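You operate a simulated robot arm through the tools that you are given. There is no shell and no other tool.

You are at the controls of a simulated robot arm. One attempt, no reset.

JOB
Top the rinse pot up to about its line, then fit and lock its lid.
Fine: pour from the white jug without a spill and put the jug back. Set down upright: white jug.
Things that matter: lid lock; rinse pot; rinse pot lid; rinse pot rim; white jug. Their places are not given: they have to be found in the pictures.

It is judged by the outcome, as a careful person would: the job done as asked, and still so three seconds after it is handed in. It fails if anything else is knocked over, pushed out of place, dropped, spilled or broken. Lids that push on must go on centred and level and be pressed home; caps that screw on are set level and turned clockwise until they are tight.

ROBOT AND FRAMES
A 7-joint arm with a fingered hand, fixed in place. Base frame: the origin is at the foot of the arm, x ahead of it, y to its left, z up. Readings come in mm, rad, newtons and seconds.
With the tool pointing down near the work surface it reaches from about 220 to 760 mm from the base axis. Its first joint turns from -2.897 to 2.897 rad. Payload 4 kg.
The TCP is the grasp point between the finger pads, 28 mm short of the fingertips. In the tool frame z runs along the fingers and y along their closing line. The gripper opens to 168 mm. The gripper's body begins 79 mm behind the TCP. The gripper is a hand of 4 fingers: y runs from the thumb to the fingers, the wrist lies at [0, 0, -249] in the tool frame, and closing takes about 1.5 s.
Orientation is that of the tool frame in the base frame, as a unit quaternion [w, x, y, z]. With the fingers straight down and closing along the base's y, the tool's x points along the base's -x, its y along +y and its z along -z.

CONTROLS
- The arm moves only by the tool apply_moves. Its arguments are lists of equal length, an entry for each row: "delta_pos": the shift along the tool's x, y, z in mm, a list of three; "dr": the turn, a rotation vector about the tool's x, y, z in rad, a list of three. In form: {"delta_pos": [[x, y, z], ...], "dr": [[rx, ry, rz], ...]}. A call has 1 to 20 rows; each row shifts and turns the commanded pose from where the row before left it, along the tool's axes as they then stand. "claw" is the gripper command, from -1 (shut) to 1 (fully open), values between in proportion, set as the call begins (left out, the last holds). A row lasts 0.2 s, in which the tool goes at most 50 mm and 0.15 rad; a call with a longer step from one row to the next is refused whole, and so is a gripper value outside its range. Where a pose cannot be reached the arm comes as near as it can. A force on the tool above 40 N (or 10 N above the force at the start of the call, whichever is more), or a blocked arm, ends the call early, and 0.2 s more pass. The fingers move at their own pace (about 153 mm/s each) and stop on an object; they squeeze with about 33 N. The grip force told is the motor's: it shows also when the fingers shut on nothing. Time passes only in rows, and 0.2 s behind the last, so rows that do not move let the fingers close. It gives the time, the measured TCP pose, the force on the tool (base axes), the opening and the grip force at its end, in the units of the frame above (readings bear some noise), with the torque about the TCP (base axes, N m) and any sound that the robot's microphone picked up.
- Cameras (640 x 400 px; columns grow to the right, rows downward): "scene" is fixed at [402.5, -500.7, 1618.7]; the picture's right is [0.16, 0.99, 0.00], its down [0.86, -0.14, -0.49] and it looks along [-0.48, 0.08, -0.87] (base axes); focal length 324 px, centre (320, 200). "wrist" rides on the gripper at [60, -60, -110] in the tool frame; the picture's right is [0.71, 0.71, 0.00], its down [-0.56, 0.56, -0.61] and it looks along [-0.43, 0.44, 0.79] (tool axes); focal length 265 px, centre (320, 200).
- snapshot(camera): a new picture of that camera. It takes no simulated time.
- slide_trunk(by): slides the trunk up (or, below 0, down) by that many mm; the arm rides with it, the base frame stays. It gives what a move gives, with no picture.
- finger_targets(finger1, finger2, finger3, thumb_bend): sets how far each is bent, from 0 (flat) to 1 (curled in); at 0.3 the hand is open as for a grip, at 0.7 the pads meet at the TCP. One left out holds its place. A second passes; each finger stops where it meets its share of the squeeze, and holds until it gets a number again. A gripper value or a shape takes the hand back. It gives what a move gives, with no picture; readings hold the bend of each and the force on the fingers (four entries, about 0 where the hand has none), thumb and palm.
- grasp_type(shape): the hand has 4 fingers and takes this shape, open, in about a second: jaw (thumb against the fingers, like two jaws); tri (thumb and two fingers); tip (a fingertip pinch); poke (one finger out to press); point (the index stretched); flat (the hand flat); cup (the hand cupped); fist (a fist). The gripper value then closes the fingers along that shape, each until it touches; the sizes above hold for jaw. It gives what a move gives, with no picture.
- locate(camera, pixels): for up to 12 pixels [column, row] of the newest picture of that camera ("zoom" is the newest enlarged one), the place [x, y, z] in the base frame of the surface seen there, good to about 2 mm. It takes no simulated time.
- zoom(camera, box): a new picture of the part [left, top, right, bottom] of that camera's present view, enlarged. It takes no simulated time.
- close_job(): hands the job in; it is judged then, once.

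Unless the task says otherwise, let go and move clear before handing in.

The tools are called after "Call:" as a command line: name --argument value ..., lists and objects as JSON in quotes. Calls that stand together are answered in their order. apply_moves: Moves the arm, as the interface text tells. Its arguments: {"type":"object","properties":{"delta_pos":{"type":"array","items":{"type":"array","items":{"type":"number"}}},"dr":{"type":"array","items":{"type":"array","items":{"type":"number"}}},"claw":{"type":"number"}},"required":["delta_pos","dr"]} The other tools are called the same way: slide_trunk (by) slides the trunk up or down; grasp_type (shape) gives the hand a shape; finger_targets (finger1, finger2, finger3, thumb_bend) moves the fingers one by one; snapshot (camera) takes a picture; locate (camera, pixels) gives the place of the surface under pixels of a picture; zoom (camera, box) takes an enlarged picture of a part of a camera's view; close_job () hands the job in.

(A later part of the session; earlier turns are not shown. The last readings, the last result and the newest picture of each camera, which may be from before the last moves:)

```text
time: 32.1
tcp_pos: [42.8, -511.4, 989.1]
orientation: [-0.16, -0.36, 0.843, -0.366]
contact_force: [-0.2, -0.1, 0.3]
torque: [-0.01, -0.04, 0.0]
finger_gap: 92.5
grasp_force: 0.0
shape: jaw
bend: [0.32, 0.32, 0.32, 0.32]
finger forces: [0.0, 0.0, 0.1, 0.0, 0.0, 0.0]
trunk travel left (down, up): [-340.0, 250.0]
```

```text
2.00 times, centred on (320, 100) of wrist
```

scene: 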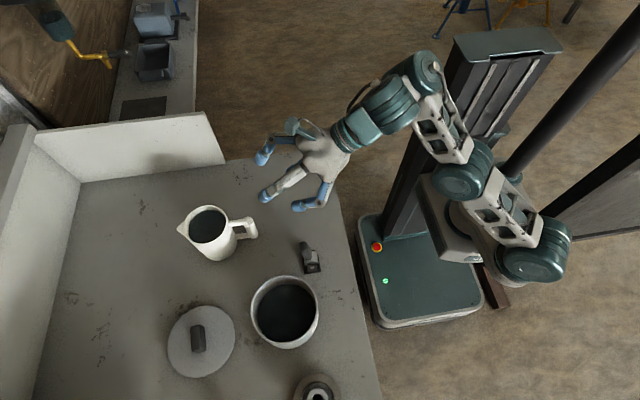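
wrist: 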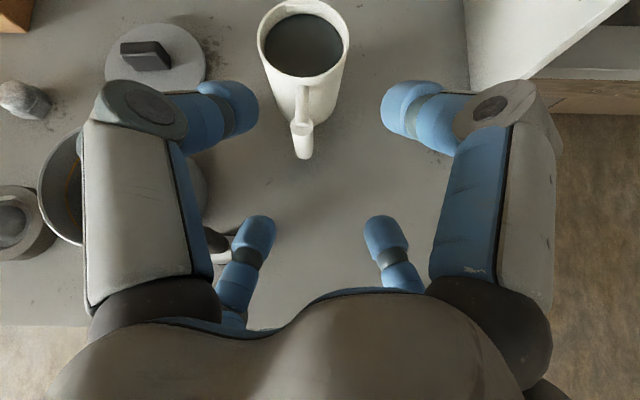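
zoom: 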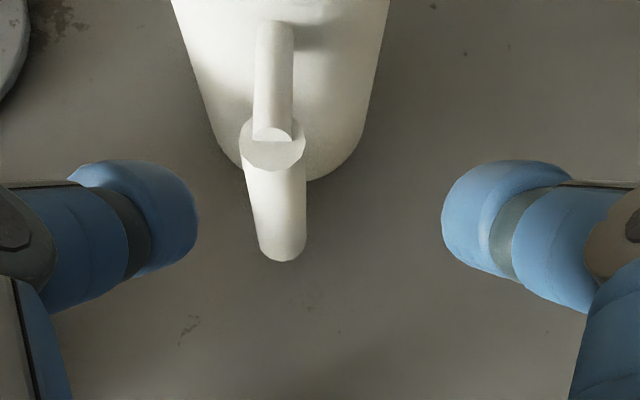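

The handle stands between the digit tips in the picture (bar around (275,200) in the zoom). I'll locate points across the bar for its exact axis.

Call:
locate --camera "zoom" --pixels '[[252, 200], [276, 200], [300, 200], [266, 240], [283, 250], [300, 240], [250, 155], [300, 155], [273, 155], [260, 80], [273, 80], [290, 80]]'

```text
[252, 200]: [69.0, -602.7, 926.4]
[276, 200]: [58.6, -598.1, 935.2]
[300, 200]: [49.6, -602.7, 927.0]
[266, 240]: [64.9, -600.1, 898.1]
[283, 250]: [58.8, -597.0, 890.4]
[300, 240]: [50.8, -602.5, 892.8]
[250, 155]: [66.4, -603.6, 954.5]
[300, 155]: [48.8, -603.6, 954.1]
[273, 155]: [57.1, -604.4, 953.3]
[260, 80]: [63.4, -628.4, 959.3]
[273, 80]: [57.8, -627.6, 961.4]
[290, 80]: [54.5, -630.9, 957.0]
```

From the wrist camera, the bar's axis is at x≈59, y≈-608, from z≈885 to 954, about 21 mm thick. I'll move to the pre-grasp point about 100 mm back along the tool axis and check the alignment.

Call:
apply_moves --delta_pos '[[-0.5, -11, 8], [-0.4, -11.3, 7.8], [0, 0, 0]]' --dr '[[0, 0, 0], [0, 0, 0], [0, 0, 0]]'

Call:
zoom --camera "wrist" --box '[160, 0, 480, 200]'

Call:
locate --camera "zoom" --pixels '[[320, 200], [320, 230]]'

```text
time: 32.9
tcp_pos: [58.4, -534.2, 988.4]
orientation: [-0.16, -0.358, 0.843, -0.367]
contact_force: [0.9, 0.3, 0.6]
torque: [0.02, -0.01, -0.06]
finger_gap: 92.5
grasp_force: 0.1
shape: jaw
bend: [0.32, 0.32, 0.32, 0.32]
finger forces: [0.0, 0.0, 0.1, 0.1, 0.1, 0.0]
trunk travel left (down, up): [-340.0, 250.0]
```

```text
2.00 times, centred on (320, 100) of wrist
```

zoom: 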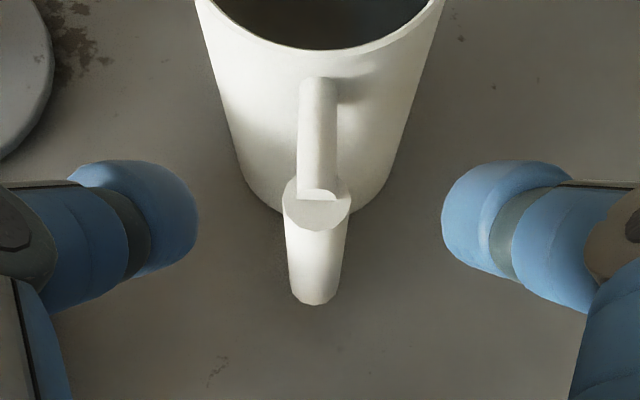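

```text
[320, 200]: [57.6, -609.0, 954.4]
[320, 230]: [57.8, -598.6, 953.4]
```

The bar is centred in the view now (column ≈317 of 640). I'll advance 60 mm along the tool axis and look again.

Call:
apply_moves --delta_pos '[[0, 0, 15], [0, 0, 15], [0, 0, 15], [0, 0, 15], [0, 0, 0]]' --dr '[[0, 0, 0], [0, 0, 0], [0, 0, 0], [0, 0, 0], [0, 0, 0]]'

Call:
snapshot --camera "wrist"

Call:
zoom --camera "scene" --box '[170, 150, 330, 270]'

```text
time: 34.1
tcp_pos: [58.5, -539.5, 983.9]
orientation: [-0.157, -0.361, 0.844, -0.365]
contact_force: [-0.2, 0.0, -0.4]
torque: [0.01, 0.03, -0.02]
finger_gap: 92.3
grasp_force: 0.1
shape: jaw
bend: [0.32, 0.32, 0.32, 0.32]
finger forces: [0.1, 0.0, 0.0, 0.0, 0.0, 0.0]
out of reach, approached as far as the arm can: row 1, 2, 3, 4
trunk travel left (down, up): [-340.0, 250.0]
```

```text
taken
```

wrist: 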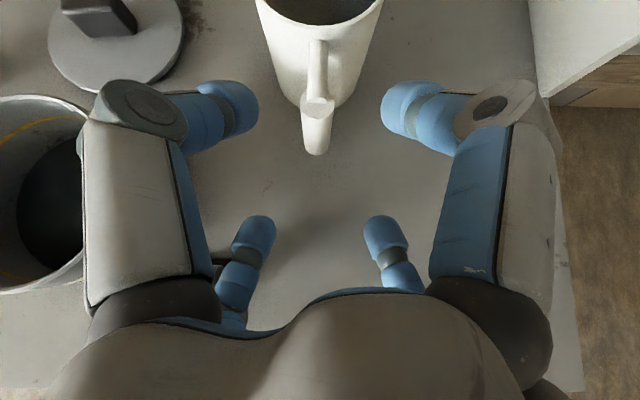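

```text
3.33 times, centred on (250, 210) of scene
```

zoom: 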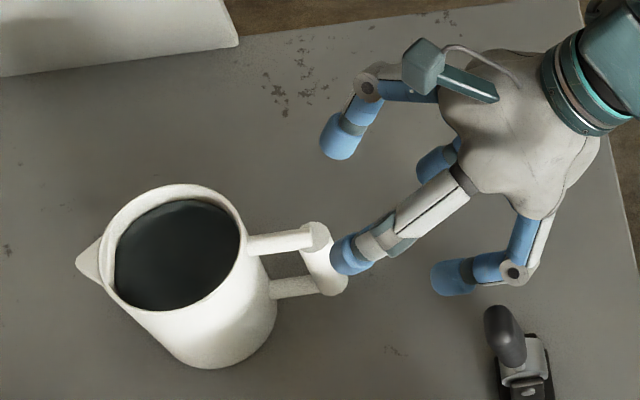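

The arm can't extend further along the axis at this trunk height (stuck at (58,-540,984)). I'll raise the hand with the arm while keeping the outward position, then use the trunk for the descent.

Call:
apply_moves --delta_pos '[[8, -7.6, -10.2], [8, -7.6, -10.2], [8, -7.6, -10.2], [8, -7.6, -10.2], [0, 0, 0]]' --dr '[[0, 0, 0], [0, 0, 0], [0, 0, 0], [0, 0, 0], [0, 0, 0]]'

Call:
snapshot --camera "scene"

```text
time: 35.3
tcp_pos: [61.0, -540.0, 1043.7]
orientation: [-0.162, -0.357, 0.843, -0.368]
contact_force: [0.1, 0.1, 0.0]
torque: [0.0, -0.01, -0.03]
finger_gap: 92.4
grasp_force: 0.0
shape: jaw
bend: [0.32, 0.32, 0.32, 0.32]
finger forces: [0.1, 0.1, 0.1, 0.1, 0.0, 0.1]
trunk travel left (down, up): [-340.0, 250.0]
```

```text
taken
```

scene: 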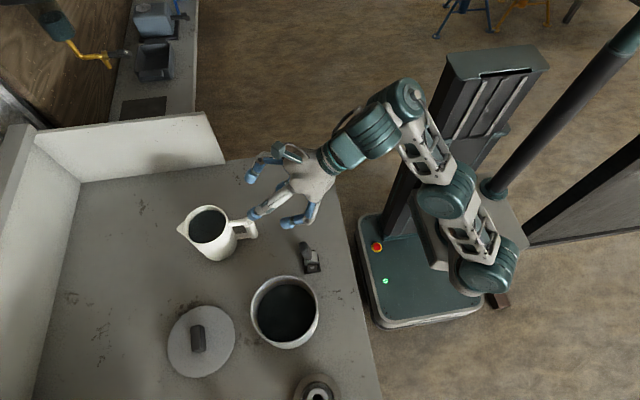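

Raised to (61,-540,1044). Now outward horizontally toward y≈-606, staying high above the handle.

Call:
apply_moves --delta_pos '[[6.5, -6.2, 9.7], [6.5, -6.2, 9.7], [6.5, -6.2, 9.7], [6.5, -6.2, 9.7], [6.5, -6.2, 9.7], [0, 0, 0]]' --dr '[[0, 0, 0], [0, 0, 0], [0, 0, 0], [0, 0, 0], [0, 0, 0], [0, 0, 0]]'

```text
time: 36.7
tcp_pos: [59.5, -606.3, 1043.8]
orientation: [-0.16, -0.36, 0.842, -0.368]
contact_force: [0.5, 0.3, 1.2]
torque: [-0.01, 0.05, 0.0]
finger_gap: 92.5
grasp_force: 0.1
shape: jaw
bend: [0.32, 0.32, 0.32, 0.32]
finger forces: [0.0, 0.1, 0.0, 0.0, 0.0, 0.1]
trunk travel left (down, up): [-340.0, 250.0]
```

Reached (59.5,-606.3,1043.8), right above the handle with digits on both sides. I'll descend with the trunk in stages: first 75 mm, then check.

Call:
slide_trunk --by -75

Call:
snapshot --camera "wrist"

Call:
zoom --camera "scene" --box '[170, 150, 330, 270]'

```text
time: 37.8
tcp_pos: [59.2, -604.2, 968.2]
orientation: [-0.16, -0.361, 0.842, -0.367]
contact_force: [-0.2, -0.3, -0.7]
torque: [0.0, 0.01, -0.03]
finger_gap: 92.5
grasp_force: 0.0
shape: jaw
bend: [0.32, 0.32, 0.32, 0.32]
finger forces: [0.1, 0.0, 0.0, 0.1, 0.0, 0.1]
trunk travel left (down, up): [-265.0, 325.0]
```

```text
taken
```

wrist: 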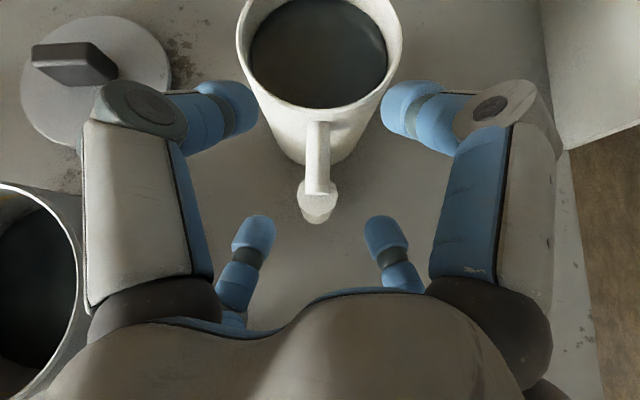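

```text
3.33 times, centred on (250, 210) of scene
```

zoom: 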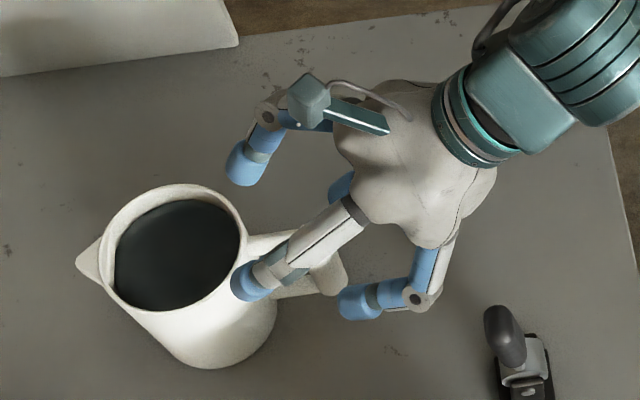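

The handle lies between the digits (bar top at (315,200)). Before going lower I'll check the clearance of the upper fingertips to the jug wall.

Call:
locate --camera "wrist" --pixels '[[250, 105], [240, 90], [390, 110], [400, 90], [272, 235], [370, 235], [262, 225], [380, 225], [318, 200], [318, 130], [255, 60], [388, 60]]'

```text
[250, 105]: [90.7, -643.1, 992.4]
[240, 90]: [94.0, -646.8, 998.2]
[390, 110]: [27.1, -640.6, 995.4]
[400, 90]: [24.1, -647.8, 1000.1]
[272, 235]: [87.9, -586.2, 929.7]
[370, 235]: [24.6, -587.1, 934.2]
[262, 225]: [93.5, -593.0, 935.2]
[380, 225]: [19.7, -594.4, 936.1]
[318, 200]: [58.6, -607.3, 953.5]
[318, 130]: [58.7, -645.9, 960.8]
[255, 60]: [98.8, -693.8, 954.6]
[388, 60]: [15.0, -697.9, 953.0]
```

Tips clear the jug wall by more than 10 mm on both sides. I'll lower the last 46 mm with the trunk so the TCP sits at mid-handle (z≈922).

Call:
slide_trunk --by -46

Call:
snapshot --camera "wrist"

Call:
zoom --camera "scene" --box '[170, 150, 330, 270]'

```text
time: 38.7
tcp_pos: [59.3, -603.4, 922.5]
orientation: [-0.16, -0.359, 0.843, -0.367]
contact_force: [0.9, 1.2, 0.2]
torque: [-0.02, 0.02, 0.02]
finger_gap: 92.6
grasp_force: 0.1
shape: jaw
bend: [0.32, 0.32, 0.32, 0.32]
finger forces: [0.0, 0.0, 0.0, 0.0, 0.0, 0.0]
trunk travel left (down, up): [-219.0, 371.0]
```

```text
taken
```

wrist: 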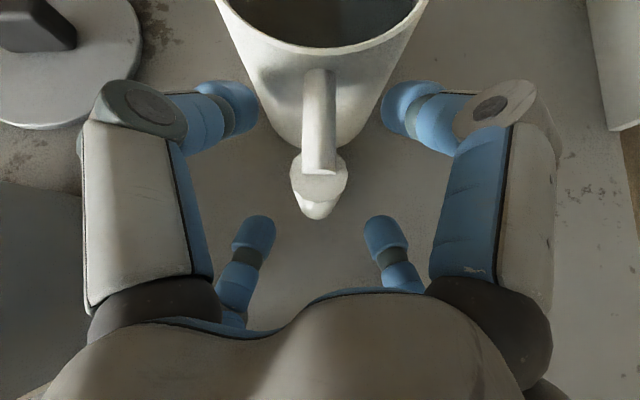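

```text
3.33 times, centred on (250, 210) of scene
```

zoom: 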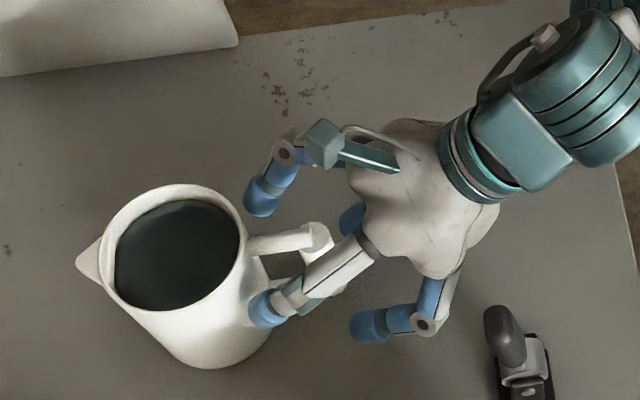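

Everything is lined up: bar between all four digits, no contact. I'll ease 4 mm further in along the axis and then close the hand on the handle.

Call:
apply_moves --delta_pos '[[0, 0, 4], [0, 0, 0]]' --dr '[[0, 0, 0], [0, 0, 0]]'

Call:
apply_moves --delta_pos '[[0, 0, 0], [0, 0, 0], [0, 0, 0], [0, 0, 0], [0, 0, 0], [0, 0, 0], [0, 0, 0], [0, 0, 0], [0, 0, 0], [0, 0, 0]]' --dr '[[0, 0, 0], [0, 0, 0], [0, 0, 0], [0, 0, 0], [0, 0, 0], [0, 0, 0], [0, 0, 0], [0, 0, 0], [0, 0, 0], [0, 0, 0]]' --claw -1

Call:
snapshot --camera "wrist"

Call:
zoom --camera "scene" --box '[170, 150, 330, 270]'

```text
time: 39.3
tcp_pos: [58.6, -608.1, 920.8]
orientation: [-0.161, -0.361, 0.842, -0.367]
contact_force: [-0.2, 0.2, 0.9]
torque: [0.03, 0.0, 0.01]
finger_gap: 92.6
grasp_force: 0.1
shape: jaw
bend: [0.32, 0.32, 0.32, 0.32]
finger forces: [0.0, 0.0, 0.0, 0.0, 0.0, 0.0]
trunk travel left (down, up): [-219.0, 371.0]
```

```text
time: 41.5
tcp_pos: [59.7, -608.5, 919.2]
orientation: [-0.161, -0.36, 0.843, -0.366]
contact_force: [-0.8, 0.1, -0.1]
torque: [0.55, 0.0, 0.0]
finger_gap: 15.8
grasp_force: 32.8
shape: jaw
bend: [0.71, 0.77, 0.79, 0.67]
finger forces: [31.5, 26.5, 27.9, 0.1, 30.6, 0.0]
trunk travel left (down, up): [-219.0, 371.0]
```

```text
taken
```

wrist: 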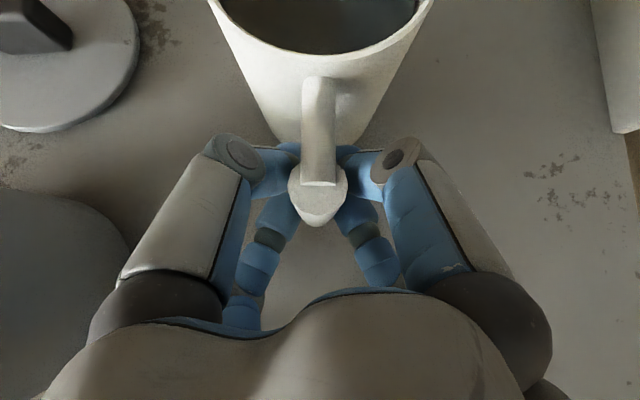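

```text
3.33 times, centred on (250, 210) of scene
```

zoom: 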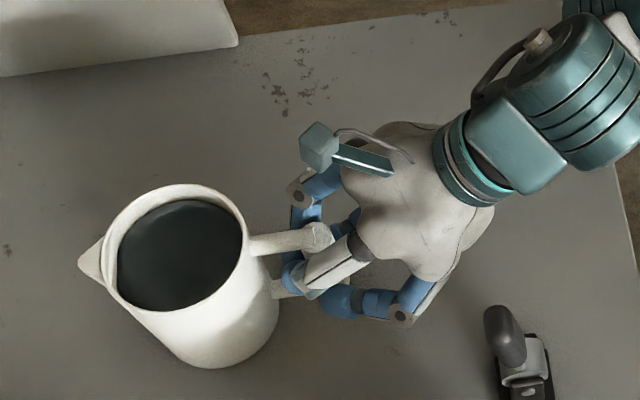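

Solid grip: about 30 N on each digit, with the upper pair seated just under the upper strut. I'll lift 20 mm with the trunk and check that the jug hangs level.

Call:
slide_trunk --by 20

Call:
snapshot --camera "wrist"

Call:
zoom --camera "scene" --box '[170, 150, 330, 270]'

Call:
locate --camera "zoom" --pixels '[[85, 270], [180, 188], [235, 260], [160, 340], [175, 250], [120, 290], [225, 220], [180, 205]]'

```text
time: 42.1
tcp_pos: [59.0, -608.1, 939.5]
orientation: [-0.161, -0.36, 0.843, -0.366]
contact_force: [0.7, -0.4, -7.1]
torque: [0.59, 0.03, -0.01]
finger_gap: 15.7
grasp_force: 32.5
shape: jaw
bend: [0.71, 0.77, 0.79, 0.67]
finger forces: [31.6, 26.7, 27.9, 0.0, 30.6, 0.0]
trunk travel left (down, up): [-239.0, 351.0]
```

```text
taken
```

wrist: 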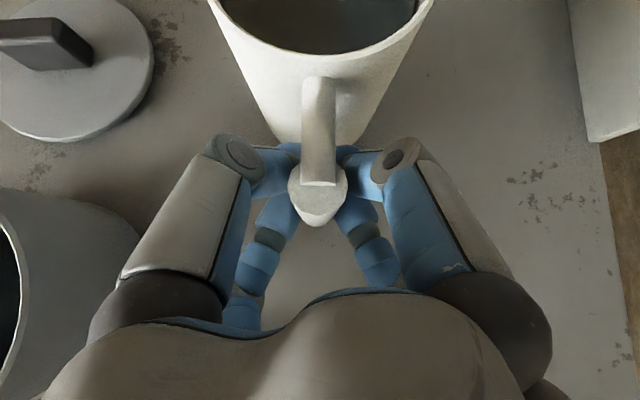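

```text
3.33 times, centred on (250, 210) of scene
```

zoom: 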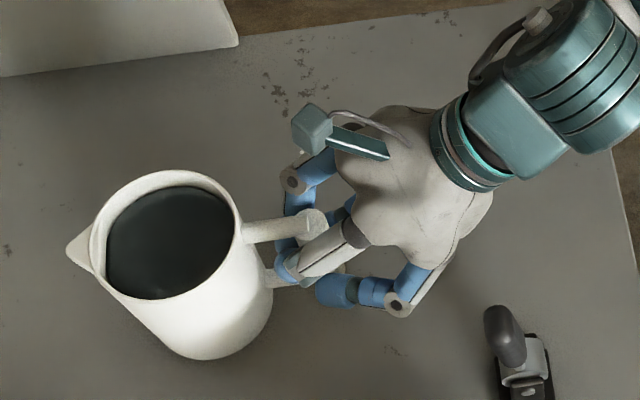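

```text
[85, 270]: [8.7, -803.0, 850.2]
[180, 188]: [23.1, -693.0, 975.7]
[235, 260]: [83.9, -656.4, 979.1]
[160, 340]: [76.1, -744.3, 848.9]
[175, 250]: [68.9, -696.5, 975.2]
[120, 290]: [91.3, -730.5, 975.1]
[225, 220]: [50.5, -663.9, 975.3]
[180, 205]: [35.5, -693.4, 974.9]
```

The jug is lifted and hangs level (liquid at z≈975 all across), about 0.7 kg, with no slip in the grip. I'll raise it 150 mm more with the trunk so its bottom clears the lock lever, then measure the spout tip.

Call:
slide_trunk --by 150

Call:
zoom --camera "scene" --box '[140, 120, 300, 220]'

```text
time: 43.9
tcp_pos: [59.4, -608.3, 1090.2]
orientation: [-0.16, -0.36, 0.843, -0.366]
contact_force: [-0.4, 0.0, -7.0]
torque: [0.54, 0.0, -0.02]
finger_gap: 15.7
grasp_force: 33.1
shape: jaw
bend: [0.71, 0.77, 0.79, 0.67]
finger forces: [31.6, 26.7, 28.1, 0.1, 30.7, 0.0]
trunk travel left (down, up): [-389.0, 201.0]
```

```text
4.00 times, centred on (220, 170) of scene
```

zoom: 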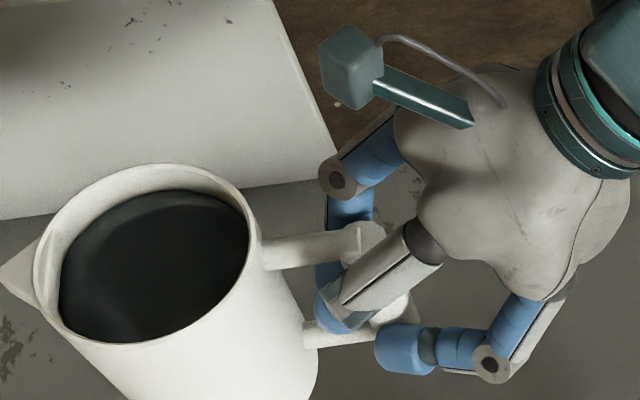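

Call:
locate --camera "zoom" --pixels '[[4, 278], [10, 276], [20, 272], [28, 285], [36, 270], [40, 230], [140, 166], [255, 215], [200, 330], [150, 260], [100, 210], [300, 260]]'

Call:
zoom --camera "scene" --box '[245, 270, 325, 320]'

Call:
locate --camera "zoom" --pixels '[[330, 80], [270, 88], [200, 120], [150, 165], [110, 220], [85, 290], [330, 112], [330, 50], [250, 110], [430, 100], [330, 125], [130, 250]]'

```text
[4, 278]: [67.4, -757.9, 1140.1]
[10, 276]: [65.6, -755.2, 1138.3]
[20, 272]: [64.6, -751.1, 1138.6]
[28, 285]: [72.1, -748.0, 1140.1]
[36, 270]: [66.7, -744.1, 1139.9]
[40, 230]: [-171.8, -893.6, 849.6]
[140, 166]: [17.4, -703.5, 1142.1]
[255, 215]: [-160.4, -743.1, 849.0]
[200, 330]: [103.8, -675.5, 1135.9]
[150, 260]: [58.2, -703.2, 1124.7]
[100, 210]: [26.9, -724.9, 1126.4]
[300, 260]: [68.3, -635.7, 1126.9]
```

```text
8.00 times, centred on (285, 295) of scene
```

zoom: 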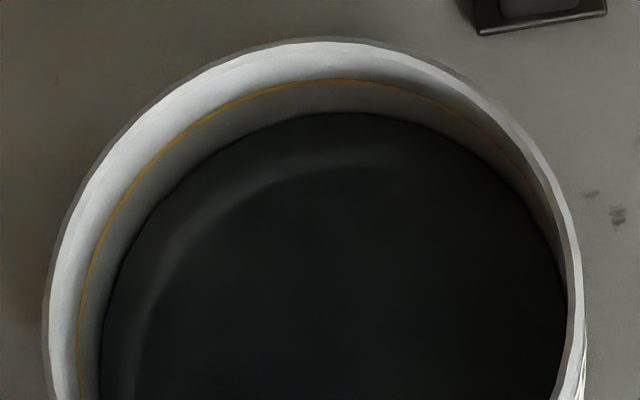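

```text
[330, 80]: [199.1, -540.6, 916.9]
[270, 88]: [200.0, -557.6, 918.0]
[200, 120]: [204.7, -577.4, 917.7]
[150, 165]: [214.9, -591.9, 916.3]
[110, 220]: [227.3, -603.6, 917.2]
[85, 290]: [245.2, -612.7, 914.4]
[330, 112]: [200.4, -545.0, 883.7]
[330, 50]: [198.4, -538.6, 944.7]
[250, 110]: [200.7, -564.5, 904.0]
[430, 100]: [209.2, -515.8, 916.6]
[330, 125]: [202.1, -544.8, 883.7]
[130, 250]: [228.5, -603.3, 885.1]
```

The fill line measures z≈917, the liquid z≈884, and the pot's inside is a circle of ≈65 mm radius about (264,-549.5), so about 435 ml is needed, most of the jug. The spout tip is ≈150 mm ahead of the TCP and 50 mm above it. I'll carry the jug upright toward the pot in two slow halves.

Call:
apply_moves --delta_pos '[[-13.9, -1.8, -9.57], [-13.9, -1.8, -9.57], [-13.9, -1.8, -9.57], [-13.9, -1.8, -9.57], [-13.9, -1.8, -9.57], [-13.9, -1.8, -9.57], [-13.9, -1.8, -9.57], [-13.9, -1.8, -9.57], [-13.9, -1.8, -9.57]]' --dr '[[0, 0, 0], [0, 0, 0], [0, 0, 0], [0, 0, 0], [0, 0, 0], [0, 0, 0], [0, 0, 0], [0, 0, 0], [0, 0, 0]]'

Call:
snapshot --camera "scene"

```text
time: 45.9
tcp_pos: [156.7, -491.1, 1089.2]
orientation: [-0.161, -0.36, 0.843, -0.367]
contact_force: [0.9, 0.3, -7.1]
torque: [0.53, 0.02, -0.02]
finger_gap: 16.0
grasp_force: 33.0
shape: jaw
bend: [0.71, 0.77, 0.79, 0.67]
finger forces: [31.8, 27.2, 28.8, 0.0, 31.3, 0.1]
trunk travel left (down, up): [-389.0, 201.0]
```

```text
taken
```

scene: 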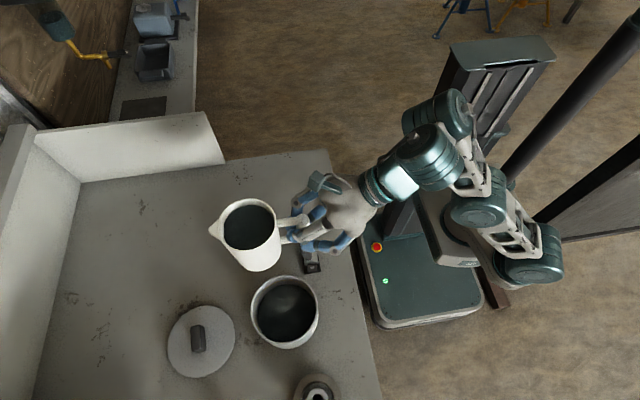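

Carried smoothly and level to (157,-491,1089). I'll continue the second half to bring the spout over the near part of the pot.

Call:
apply_moves --delta_pos '[[-13.9, -1.8, -9.57], [-13.9, -1.8, -9.57], [-13.9, -1.8, -9.57], [-13.9, -1.8, -9.57], [-13.9, -1.8, -9.57], [-13.9, -1.8, -9.57], [-13.9, -1.8, -9.57], [-13.9, -1.8, -9.57], [-13.9, -1.8, -9.57], [0, 0, 0]]' --dr '[[0, 0, 0], [0, 0, 0], [0, 0, 0], [0, 0, 0], [0, 0, 0], [0, 0, 0], [0, 0, 0], [0, 0, 0], [0, 0, 0], [0, 0, 0]]'

Call:
snapshot --camera "scene"

Call:
zoom --camera "scene" --box '[220, 200, 380, 360]'

```text
time: 48.1
tcp_pos: [259.4, -377.0, 1095.2]
orientation: [-0.159, -0.36, 0.844, -0.364]
contact_force: [1.0, 0.9, -6.5]
torque: [0.53, 0.01, -0.01]
finger_gap: 16.0
grasp_force: 33.3
shape: jaw
bend: [0.71, 0.77, 0.79, 0.75]
finger forces: [32.4, 28.9, 30.3, 0.1, 31.7, 0.1]
out of reach, approached as far as the arm can: row 8
trunk travel left (down, up): [-389.0, 201.0]
```

```text
taken
```

scene: 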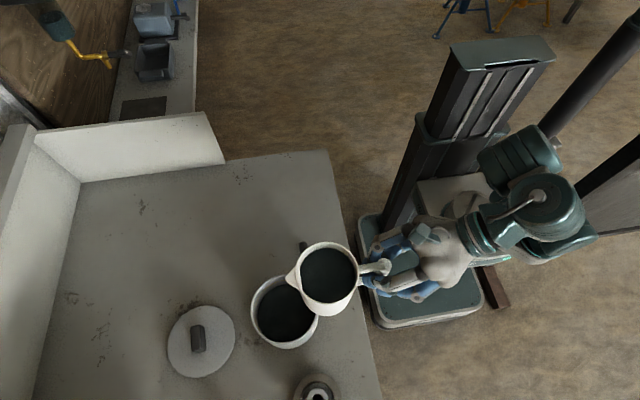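

```text
2.50 times, centred on (300, 280) of scene
```

zoom: 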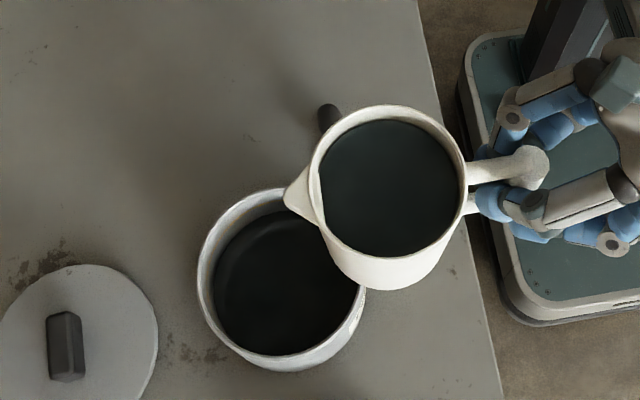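

The spout now overhangs the pot. The thumb's bend changed a little (0.67→0.75), so I'll check the grip in the wrist view and measure spout tip and rim before tilting.

Call:
locate --camera "zoom" --pixels '[[287, 196], [290, 198], [300, 190], [390, 108], [466, 180], [400, 250], [390, 190], [340, 160], [440, 200], [400, 290], [210, 250], [250, 340]]'

Call:
snapshot --camera "wrist"

```text
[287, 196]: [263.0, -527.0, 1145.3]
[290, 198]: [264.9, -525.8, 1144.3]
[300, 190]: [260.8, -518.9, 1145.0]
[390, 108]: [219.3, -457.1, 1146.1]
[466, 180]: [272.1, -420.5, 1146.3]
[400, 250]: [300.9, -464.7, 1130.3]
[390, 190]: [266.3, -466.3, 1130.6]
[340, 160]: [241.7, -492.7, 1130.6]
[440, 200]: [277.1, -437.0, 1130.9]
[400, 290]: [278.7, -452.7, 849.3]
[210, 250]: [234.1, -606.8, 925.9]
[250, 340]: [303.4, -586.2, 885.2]
```

```text
taken
```

wrist: 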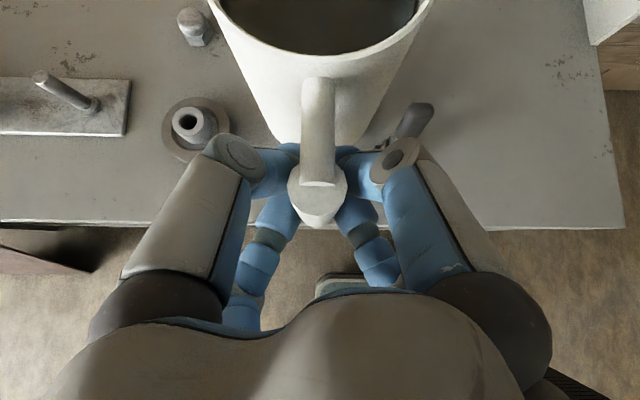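

Spout tip is at (263,-527,1145), 43 mm inside the pot's near edge; liquid in the jug is level and the grip is unchanged in the wrist view. I'll begin with a 10° tilt about the spout tip (no flow yet) to test the motion.

Call:
apply_moves --delta_pos '[[2.53, -2.37, -5.99], [2.53, -2.37, -5.99], [2.53, -2.37, -5.99], [2.53, -2.37, -5.99], [0, 0, 0]]' --dr '[[-0.0301, -0.0316, -0.0003], [-0.0301, -0.0316, -0.0003], [-0.0301, -0.0316, -0.0003], [-0.0301, -0.0316, -0.0003], [0, 0, 0]]'

Call:
zoom --camera "scene" --box '[220, 200, 380, 360]'

Call:
locate --camera "zoom" --pixels '[[287, 196], [290, 198], [340, 160], [390, 190], [440, 200], [300, 190]]'

```text
time: 49.3
tcp_pos: [257.9, -369.7, 1119.6]
orientation: [-0.128, -0.373, 0.871, -0.292]
contact_force: [-0.6, 0.9, -7.7]
torque: [0.5, 0.01, -0.01]
finger_gap: 15.7
grasp_force: 33.8
shape: jaw
bend: [0.71, 0.77, 0.79, 0.75]
finger forces: [32.8, 29.2, 30.7, 0.1, 4.7, 0.1]
trunk travel left (down, up): [-389.0, 201.0]
```

```text
2.50 times, centred on (300, 280) of scene
```

zoom: 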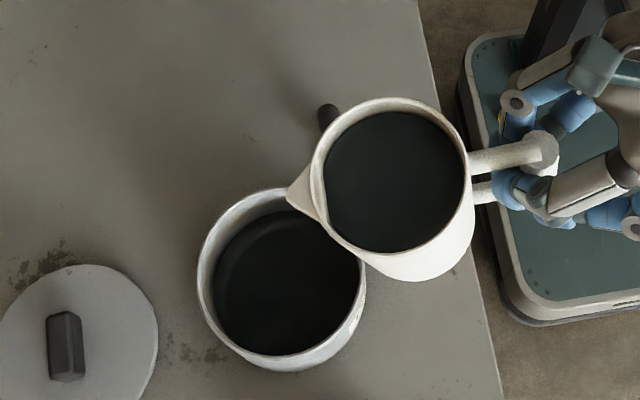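

```text
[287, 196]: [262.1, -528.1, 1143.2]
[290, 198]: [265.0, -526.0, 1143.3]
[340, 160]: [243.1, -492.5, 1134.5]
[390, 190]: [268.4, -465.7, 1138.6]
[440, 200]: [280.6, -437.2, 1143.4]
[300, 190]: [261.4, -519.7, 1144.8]
```

The spout tip stayed put (262,-528,1143) while tilting 10°. The thumb's force dropped to 4.7 N, though, so I'll check the grip closely before going on.

Call:
zoom --camera "wrist" --box '[200, 80, 440, 320]'

Call:
zoom --camera "scene" --box '[330, 220, 400, 300]'

```text
1.67 times, centred on (320, 200) of wrist
```

zoom: 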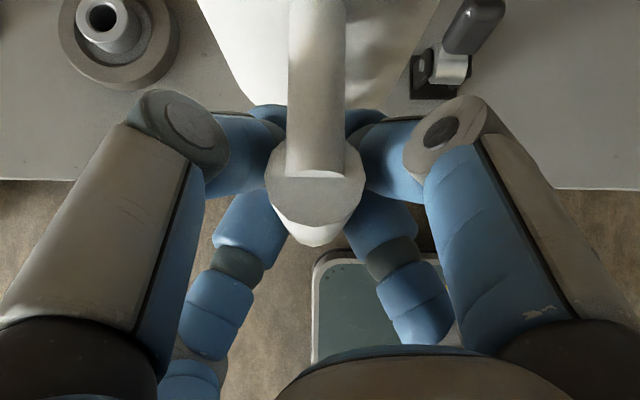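

```text
5.00 times, centred on (365, 260) of scene
```

zoom: 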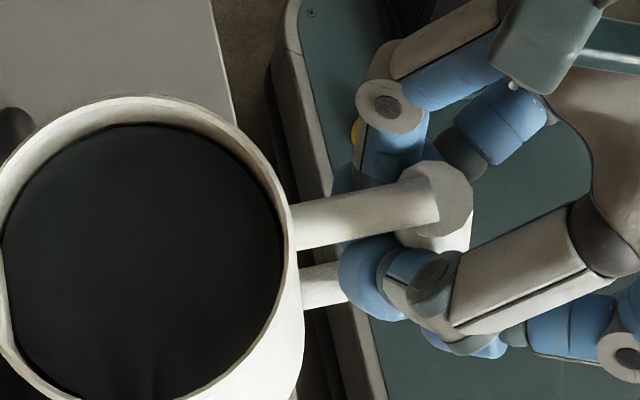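

The grip looks intact in both views: all four digits wrap the bar under the strut. I'll lower the tilted jug about 68 mm with the arm so the spout is closer over the pot.

Call:
apply_moves --delta_pos '[[-5, 4.7, 9.03], [-5, 4.7, 9.03], [-5, 4.7, 9.03], [-5, 4.7, 9.03], [-5, 4.7, 9.03], [-5, 4.7, 9.03], [0, 0, 0]]' --dr '[[0, 0, 0], [0, 0, 0], [0, 0, 0], [0, 0, 0], [0, 0, 0], [0, 0, 0], [0, 0, 0]]' --claw -1

Call:
zoom --camera "scene" --box '[220, 200, 380, 360]'

```text
time: 50.9
tcp_pos: [257.5, -369.8, 1053.0]
orientation: [-0.129, -0.373, 0.871, -0.292]
contact_force: [0.1, 0.1, -6.4]
torque: [0.52, -0.01, 0.0]
finger_gap: 15.6
grasp_force: 32.9
shape: jaw
bend: [0.71, 0.77, 0.79, 0.75]
finger forces: [33.2, 29.8, 31.1, 0.0, 4.9, 0.0]
trunk travel left (down, up): [-389.0, 201.0]
```

```text
2.50 times, centred on (300, 280) of scene
```

zoom: 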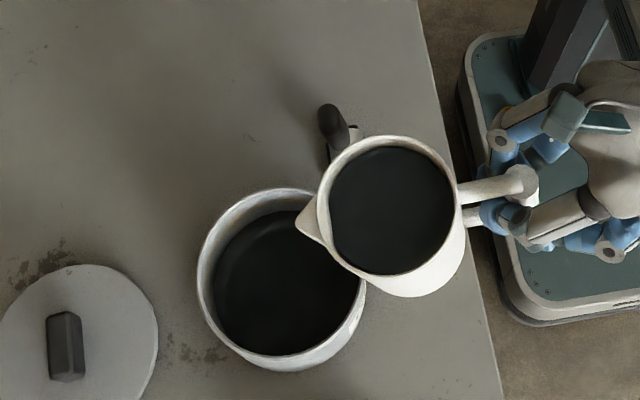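

Spout now at about z≈1076 over the pot. Next I'll tilt 10° more (to about 20°) while lowering slightly, and watch for the flow to start.

Call:
apply_moves --delta_pos '[[0.59, -0.55, -1.76], [0.59, -0.55, -1.76], [0.59, -0.55, -1.76], [0.59, -0.55, -1.76], [0, 0, 0]]' --dr '[[-0.0301, -0.0316, -0.0003], [-0.0301, -0.0316, -0.0003], [-0.0301, -0.0316, -0.0003], [-0.0301, -0.0316, -0.0003], [0, 0, 0]]'

Call:
zoom --camera "scene" --box '[220, 200, 380, 360]'

Call:
locate --camera "zoom" --pixels '[[300, 215], [303, 220], [350, 180], [400, 210], [250, 280], [280, 310], [300, 330]]'

```text
time: 52.1
tcp_pos: [257.7, -369.5, 1060.2]
orientation: [-0.096, -0.384, 0.893, -0.215]
contact_force: [0.3, 0.5, -7.0]
torque: [0.46, 0.03, 0.02]
finger_gap: 15.5
grasp_force: 33.3
shape: jaw
bend: [0.71, 0.77, 0.79, 0.75]
finger forces: [3.0, 30.4, 31.4, 0.0, 4.7, 0.0]
trunk travel left (down, up): [-389.0, 201.0]
```

```text
2.50 times, centred on (300, 280) of scene
```

zoom: 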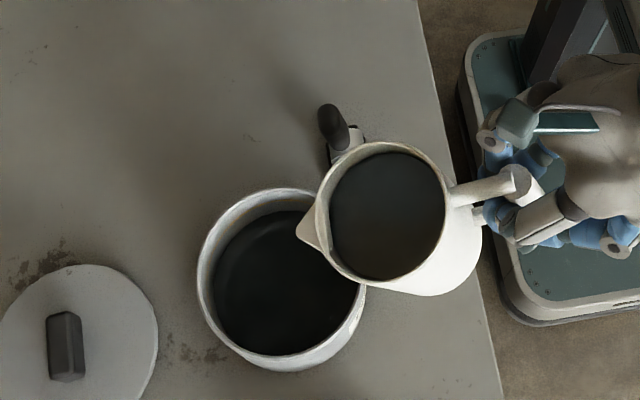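

```text
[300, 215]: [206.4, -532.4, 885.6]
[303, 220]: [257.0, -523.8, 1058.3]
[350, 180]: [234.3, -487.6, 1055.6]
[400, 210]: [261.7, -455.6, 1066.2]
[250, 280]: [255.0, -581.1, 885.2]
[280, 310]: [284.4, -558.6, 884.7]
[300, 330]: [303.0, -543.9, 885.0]
```

At about 20° tilt nothing has flowed yet (pot liquid still z≈885, load 7.0 N). I'll go on by 5° and wait briefly to see the flow begin.

Call:
apply_moves --delta_pos '[[1.15, -1.08, -1.36], [1.15, -1.08, -1.36], [0, 0, 0], [0, 0, 0]]' --dr '[[-0.0301, -0.0316, -0.0003], [-0.0301, -0.0316, -0.0003], [0, 0, 0], [0, 0, 0]]'

Call:
zoom --camera "scene" --box '[220, 200, 380, 360]'

Call:
locate --camera "zoom" --pixels '[[350, 190], [400, 210], [250, 280], [280, 310], [300, 330], [240, 300]]'

```text
time: 53.1
tcp_pos: [264.1, -371.6, 1066.5]
orientation: [-0.084, -0.385, 0.9, -0.186]
contact_force: [-0.1, -1.3, -6.1]
torque: [0.41, 0.04, -0.02]
finger_gap: 15.4
grasp_force: 32.5
shape: jaw
bend: [0.71, 0.77, 0.79, 0.75]
finger forces: [3.0, 30.6, 31.6, 0.0, 4.7, 0.1]
out of reach, approached as far as the arm can: row 2
trunk travel left (down, up): [-389.0, 201.0]
```

```text
2.50 times, centred on (300, 280) of scene
```

zoom: 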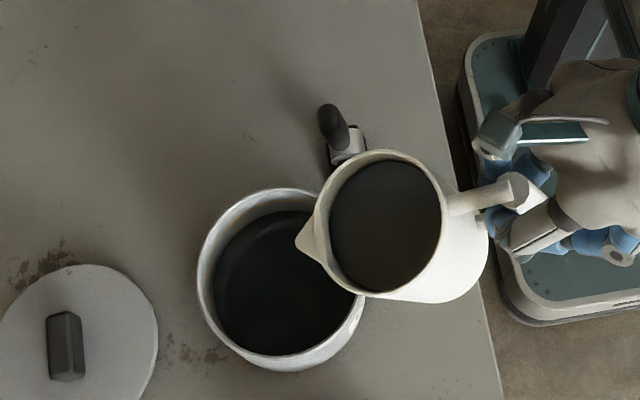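

```text
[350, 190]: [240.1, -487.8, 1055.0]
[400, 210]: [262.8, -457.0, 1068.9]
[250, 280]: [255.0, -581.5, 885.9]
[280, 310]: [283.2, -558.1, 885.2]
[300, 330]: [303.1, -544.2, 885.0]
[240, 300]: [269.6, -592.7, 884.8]
```

The arm hit its reach limit at ≈24° tilt because the wrist is now too high over the shoulder; no flow yet (pot still 885). I'll raise the trunk by 60 and lower with the arm by the same amount to regain reach.

Call:
slide_trunk --by 60

Call:
apply_moves --delta_pos '[[-4.3, 4.0, 13.8], [-4.3, 4.0, 13.8], [-4.3, 4.0, 13.8], [-4.3, 4.0, 13.8], [0, 0, 0]]' --dr '[[0, 0, 0], [0, 0, 0], [0, 0, 0], [0, 0, 0], [0, 0, 0]]'

Call:
snapshot --camera "scene"

```text
time: 54.1
tcp_pos: [263.9, -370.3, 1125.9]
orientation: [-0.084, -0.385, 0.9, -0.187]
contact_force: [0.3, -0.2, -6.0]
torque: [0.38, 0.02, 0.01]
finger_gap: 15.6
grasp_force: 33.3
shape: jaw
bend: [0.71, 0.77, 0.79, 0.75]
finger forces: [3.0, 30.5, 31.6, 0.1, 4.6, 0.1]
trunk travel left (down, up): [-449.0, 141.0]
```

```text
time: 55.3
tcp_pos: [264.1, -372.5, 1065.0]
orientation: [-0.083, -0.385, 0.9, -0.186]
contact_force: [-0.1, 0.8, -6.3]
torque: [0.44, 0.03, -0.01]
finger_gap: 15.7
grasp_force: 33.1
shape: jaw
bend: [0.71, 0.77, 0.79, 0.75]
finger forces: [2.8, 30.8, 31.6, 0.1, 4.7, 0.0]
trunk travel left (down, up): [-449.0, 141.0]
```

```text
taken
```

scene: 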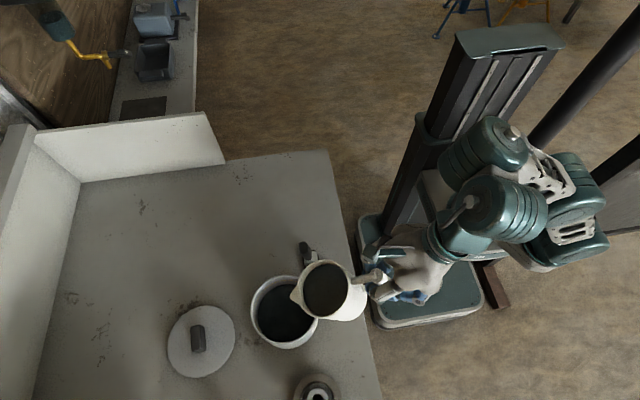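

Regained reach at (264,-372,1065) with the trunk at -141. Before tilting on, I'll check the pot's level again and the spout's position.

Call:
zoom --camera "scene" --box '[240, 240, 368, 360]'

Call:
locate --camera "zoom" --pixels '[[255, 180], [258, 185], [150, 200], [200, 260], [250, 300], [350, 150], [400, 180]]'

```text
3.33 times, centred on (304, 300) of scene
```

zoom: 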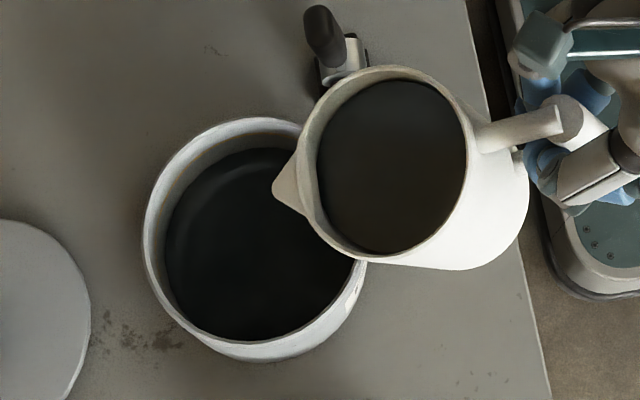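

```text
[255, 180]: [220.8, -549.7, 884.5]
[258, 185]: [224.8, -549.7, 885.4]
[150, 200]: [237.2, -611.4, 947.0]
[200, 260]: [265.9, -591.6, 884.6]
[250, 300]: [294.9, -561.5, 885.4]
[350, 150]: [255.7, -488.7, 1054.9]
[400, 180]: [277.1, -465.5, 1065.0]
```

Still no flow and the level is unchanged at ≈885. I'll tilt another 5° with a bit of lowering and check again.

Call:
apply_moves --delta_pos '[[1.15, -1.08, -1.36], [1.15, -1.08, -1.36], [0, 0, 0], [0, 0, 0]]' --dr '[[-0.0301, -0.0316, -0.0003], [-0.0301, -0.0316, -0.0003], [0, 0, 0], [0, 0, 0]]'

Call:
zoom --camera "scene" --box '[240, 240, 368, 360]'

Call:
locate --camera "zoom" --pixels '[[200, 260], [250, 300], [220, 220], [350, 150], [400, 180]]'

```text
time: 56.3
tcp_pos: [263.8, -373.9, 1069.2]
orientation: [-0.065, -0.39, 0.907, -0.147]
contact_force: [-0.3, 0.3, -7.1]
torque: [0.35, 0.02, 0.01]
finger_gap: 15.7
grasp_force: 32.8
shape: jaw
bend: [0.71, 0.77, 0.79, 0.75]
finger forces: [2.7, 31.0, 32.0, 0.0, 4.6, 0.0]
trunk travel left (down, up): [-449.0, 141.0]
```

```text
3.33 times, centred on (304, 300) of scene
```

zoom: 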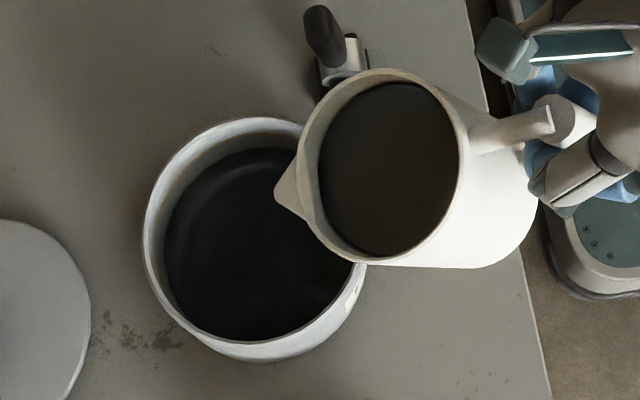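

```text
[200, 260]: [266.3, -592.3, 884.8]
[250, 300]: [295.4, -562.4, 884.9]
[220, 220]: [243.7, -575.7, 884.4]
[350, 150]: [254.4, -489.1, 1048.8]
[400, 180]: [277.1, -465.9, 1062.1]
```

At ≈29° tilt there's still no flow. I'll keep going another 5°, lowering a little, and watch.

Call:
apply_moves --delta_pos '[[1.5, -1.4, -1.3], [1.5, -1.4, -1.3], [0, 0, 0], [0, 0, 0]]' --dr '[[-0.0301, -0.0316, -0.0003], [-0.0301, -0.0316, -0.0003], [0, 0, 0], [0, 0, 0]]'

Call:
zoom --camera "scene" --box '[240, 240, 368, 360]'

Call:
locate --camera "zoom" --pixels '[[200, 260], [250, 300], [220, 220], [350, 150], [400, 180], [277, 195]]'

```text
time: 57.3
tcp_pos: [262.9, -377.2, 1073.1]
orientation: [-0.05, -0.392, 0.912, -0.108]
contact_force: [-0.1, 0.1, -6.3]
torque: [0.26, 0.0, 0.0]
finger_gap: 15.6
grasp_force: 33.3
shape: jaw
bend: [0.71, 0.77, 0.79, 0.75]
finger forces: [2.4, 31.3, 32.1, 0.0, 4.2, 0.1]
trunk travel left (down, up): [-449.0, 141.0]
```

```text
3.33 times, centred on (304, 300) of scene
```

zoom: 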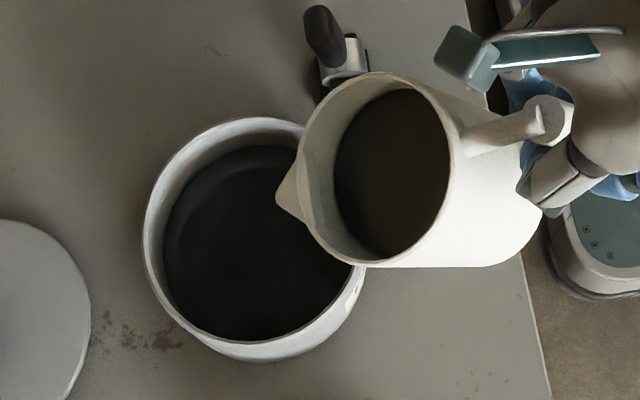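

```text
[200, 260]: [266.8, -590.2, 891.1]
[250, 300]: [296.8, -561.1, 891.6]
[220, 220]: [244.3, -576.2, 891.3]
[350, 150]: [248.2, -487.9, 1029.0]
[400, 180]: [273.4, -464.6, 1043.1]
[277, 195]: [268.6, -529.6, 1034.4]
```

Pouring has started: the pot's level rose to 891.3 and the jug's level dropped. I'll hold still for a second to see if the flow settles at this tilt (33°).

Call:
apply_moves --delta_pos '[[0, 0, 0], [0, 0, 0], [0, 0, 0]]' --dr '[[0, 0, 0], [0, 0, 0], [0, 0, 0]]'

Call:
zoom --camera "scene" --box '[240, 240, 368, 360]'

Call:
locate --camera "zoom" --pixels '[[200, 260], [250, 300], [220, 220], [350, 150], [400, 180]]'

```text
time: 58.1
tcp_pos: [263.6, -376.7, 1072.3]
orientation: [-0.05, -0.391, 0.913, -0.107]
contact_force: [-0.1, 0.2, -5.3]
torque: [0.31, 0.02, -0.05]
finger_gap: 15.7
grasp_force: 32.6
shape: jaw
bend: [0.71, 0.77, 0.79, 0.75]
finger forces: [2.5, 31.3, 32.2, 0.0, 4.2, 0.1]
trunk travel left (down, up): [-449.0, 141.0]
```

```text
3.33 times, centred on (304, 300) of scene
```

zoom: 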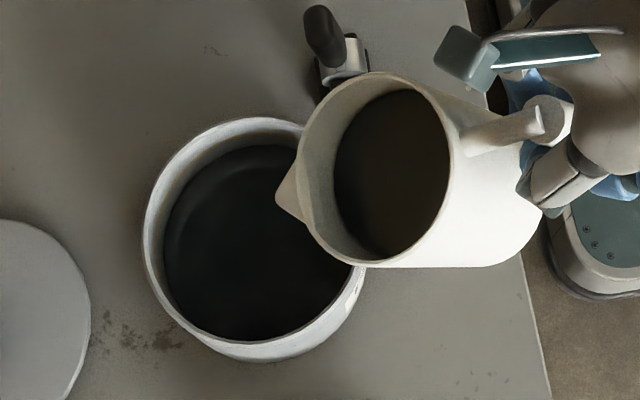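

```text
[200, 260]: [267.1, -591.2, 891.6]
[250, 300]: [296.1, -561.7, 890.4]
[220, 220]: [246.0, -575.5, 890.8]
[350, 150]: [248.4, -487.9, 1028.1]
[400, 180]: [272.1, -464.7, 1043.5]
```

The flow stopped by itself at level ≈891: the pour settles at each tilt, so it can be metered. I'll go on 5° more with a pause.

Call:
apply_moves --delta_pos '[[1.95, -1.85, -2.06], [1.95, -1.85, -2.06], [0, 0, 0], [0, 0, 0], [0, 0, 0]]' --dr '[[-0.0301, -0.0316, -0.0003], [-0.0301, -0.0316, -0.0003], [0, 0, 0], [0, 0, 0], [0, 0, 0]]'

Call:
zoom --camera "scene" --box '[240, 240, 368, 360]'

Call:
locate --camera "zoom" --pixels '[[200, 260], [250, 300], [220, 220], [370, 150], [400, 180], [277, 195]]'

```text
time: 59.3
tcp_pos: [280.4, -387.6, 1077.5]
orientation: [-0.044, -0.391, 0.914, -0.095]
contact_force: [0.0, -0.1, -6.7]
torque: [0.27, 0.03, 0.03]
finger_gap: 15.4
grasp_force: 32.7
shape: jaw
bend: [0.71, 0.77, 0.79, 0.75]
finger forces: [2.2, 31.5, 32.0, 0.0, 4.0, 0.0]
out of reach, approached as far as the arm can: row 1, 2
trunk travel left (down, up): [-449.0, 141.0]
```

```text
3.33 times, centred on (304, 300) of scene
```

zoom: 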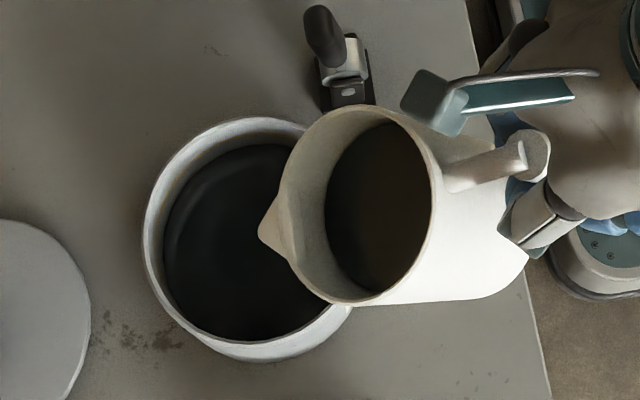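

```text
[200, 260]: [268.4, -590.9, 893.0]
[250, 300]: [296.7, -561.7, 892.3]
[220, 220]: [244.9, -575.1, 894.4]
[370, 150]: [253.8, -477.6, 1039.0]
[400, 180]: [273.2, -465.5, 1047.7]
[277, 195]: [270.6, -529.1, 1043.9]
```

The arm hit its reach again: the jug shifted to spout ≈(284,-539), still inside the pot, level ≈893. I'll raise the trunk 80 mm and lower/re-centre with the arm.

Call:
slide_trunk --by 80

Call:
apply_moves --delta_pos '[[-1.08, 5.08, 13.6], [-1.08, 5.08, 13.6], [-1.08, 5.08, 13.6], [-1.08, 5.08, 13.6], [-1.08, 5.08, 13.6], [-1.08, 5.08, 13.6], [0, 0, 0]]' --dr '[[0, 0, 0], [0, 0, 0], [0, 0, 0], [0, 0, 0], [0, 0, 0], [0, 0, 0], [0, 0, 0]]'

Call:
snapshot --camera "scene"

```text
time: 60.5
tcp_pos: [280.7, -388.2, 1157.6]
orientation: [-0.044, -0.393, 0.914, -0.095]
contact_force: [0.3, -0.9, -6.2]
torque: [0.29, 0.04, -0.02]
finger_gap: 15.3
grasp_force: 33.1
shape: jaw
bend: [0.71, 0.77, 0.79, 0.75]
finger forces: [2.2, 31.5, 32.2, 0.1, 4.0, 0.0]
trunk travel left (down, up): [-529.0, 61.0]
```

```text
time: 62.1
tcp_pos: [262.1, -379.3, 1072.7]
orientation: [-0.045, -0.392, 0.914, -0.095]
contact_force: [-0.3, -1.0, -5.8]
torque: [0.3, -0.02, 0.03]
finger_gap: 15.4
grasp_force: 33.2
shape: jaw
bend: [0.71, 0.77, 0.79, 0.75]
finger forces: [1.9, 31.3, 32.2, 0.0, 3.9, 0.1]
trunk travel left (down, up): [-529.0, 61.0]
```

```text
taken
```

scene: 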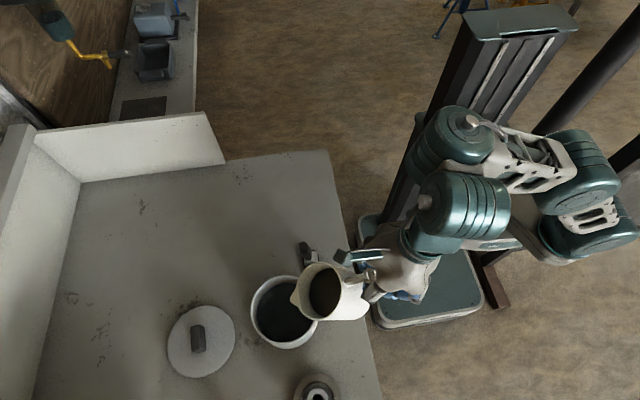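

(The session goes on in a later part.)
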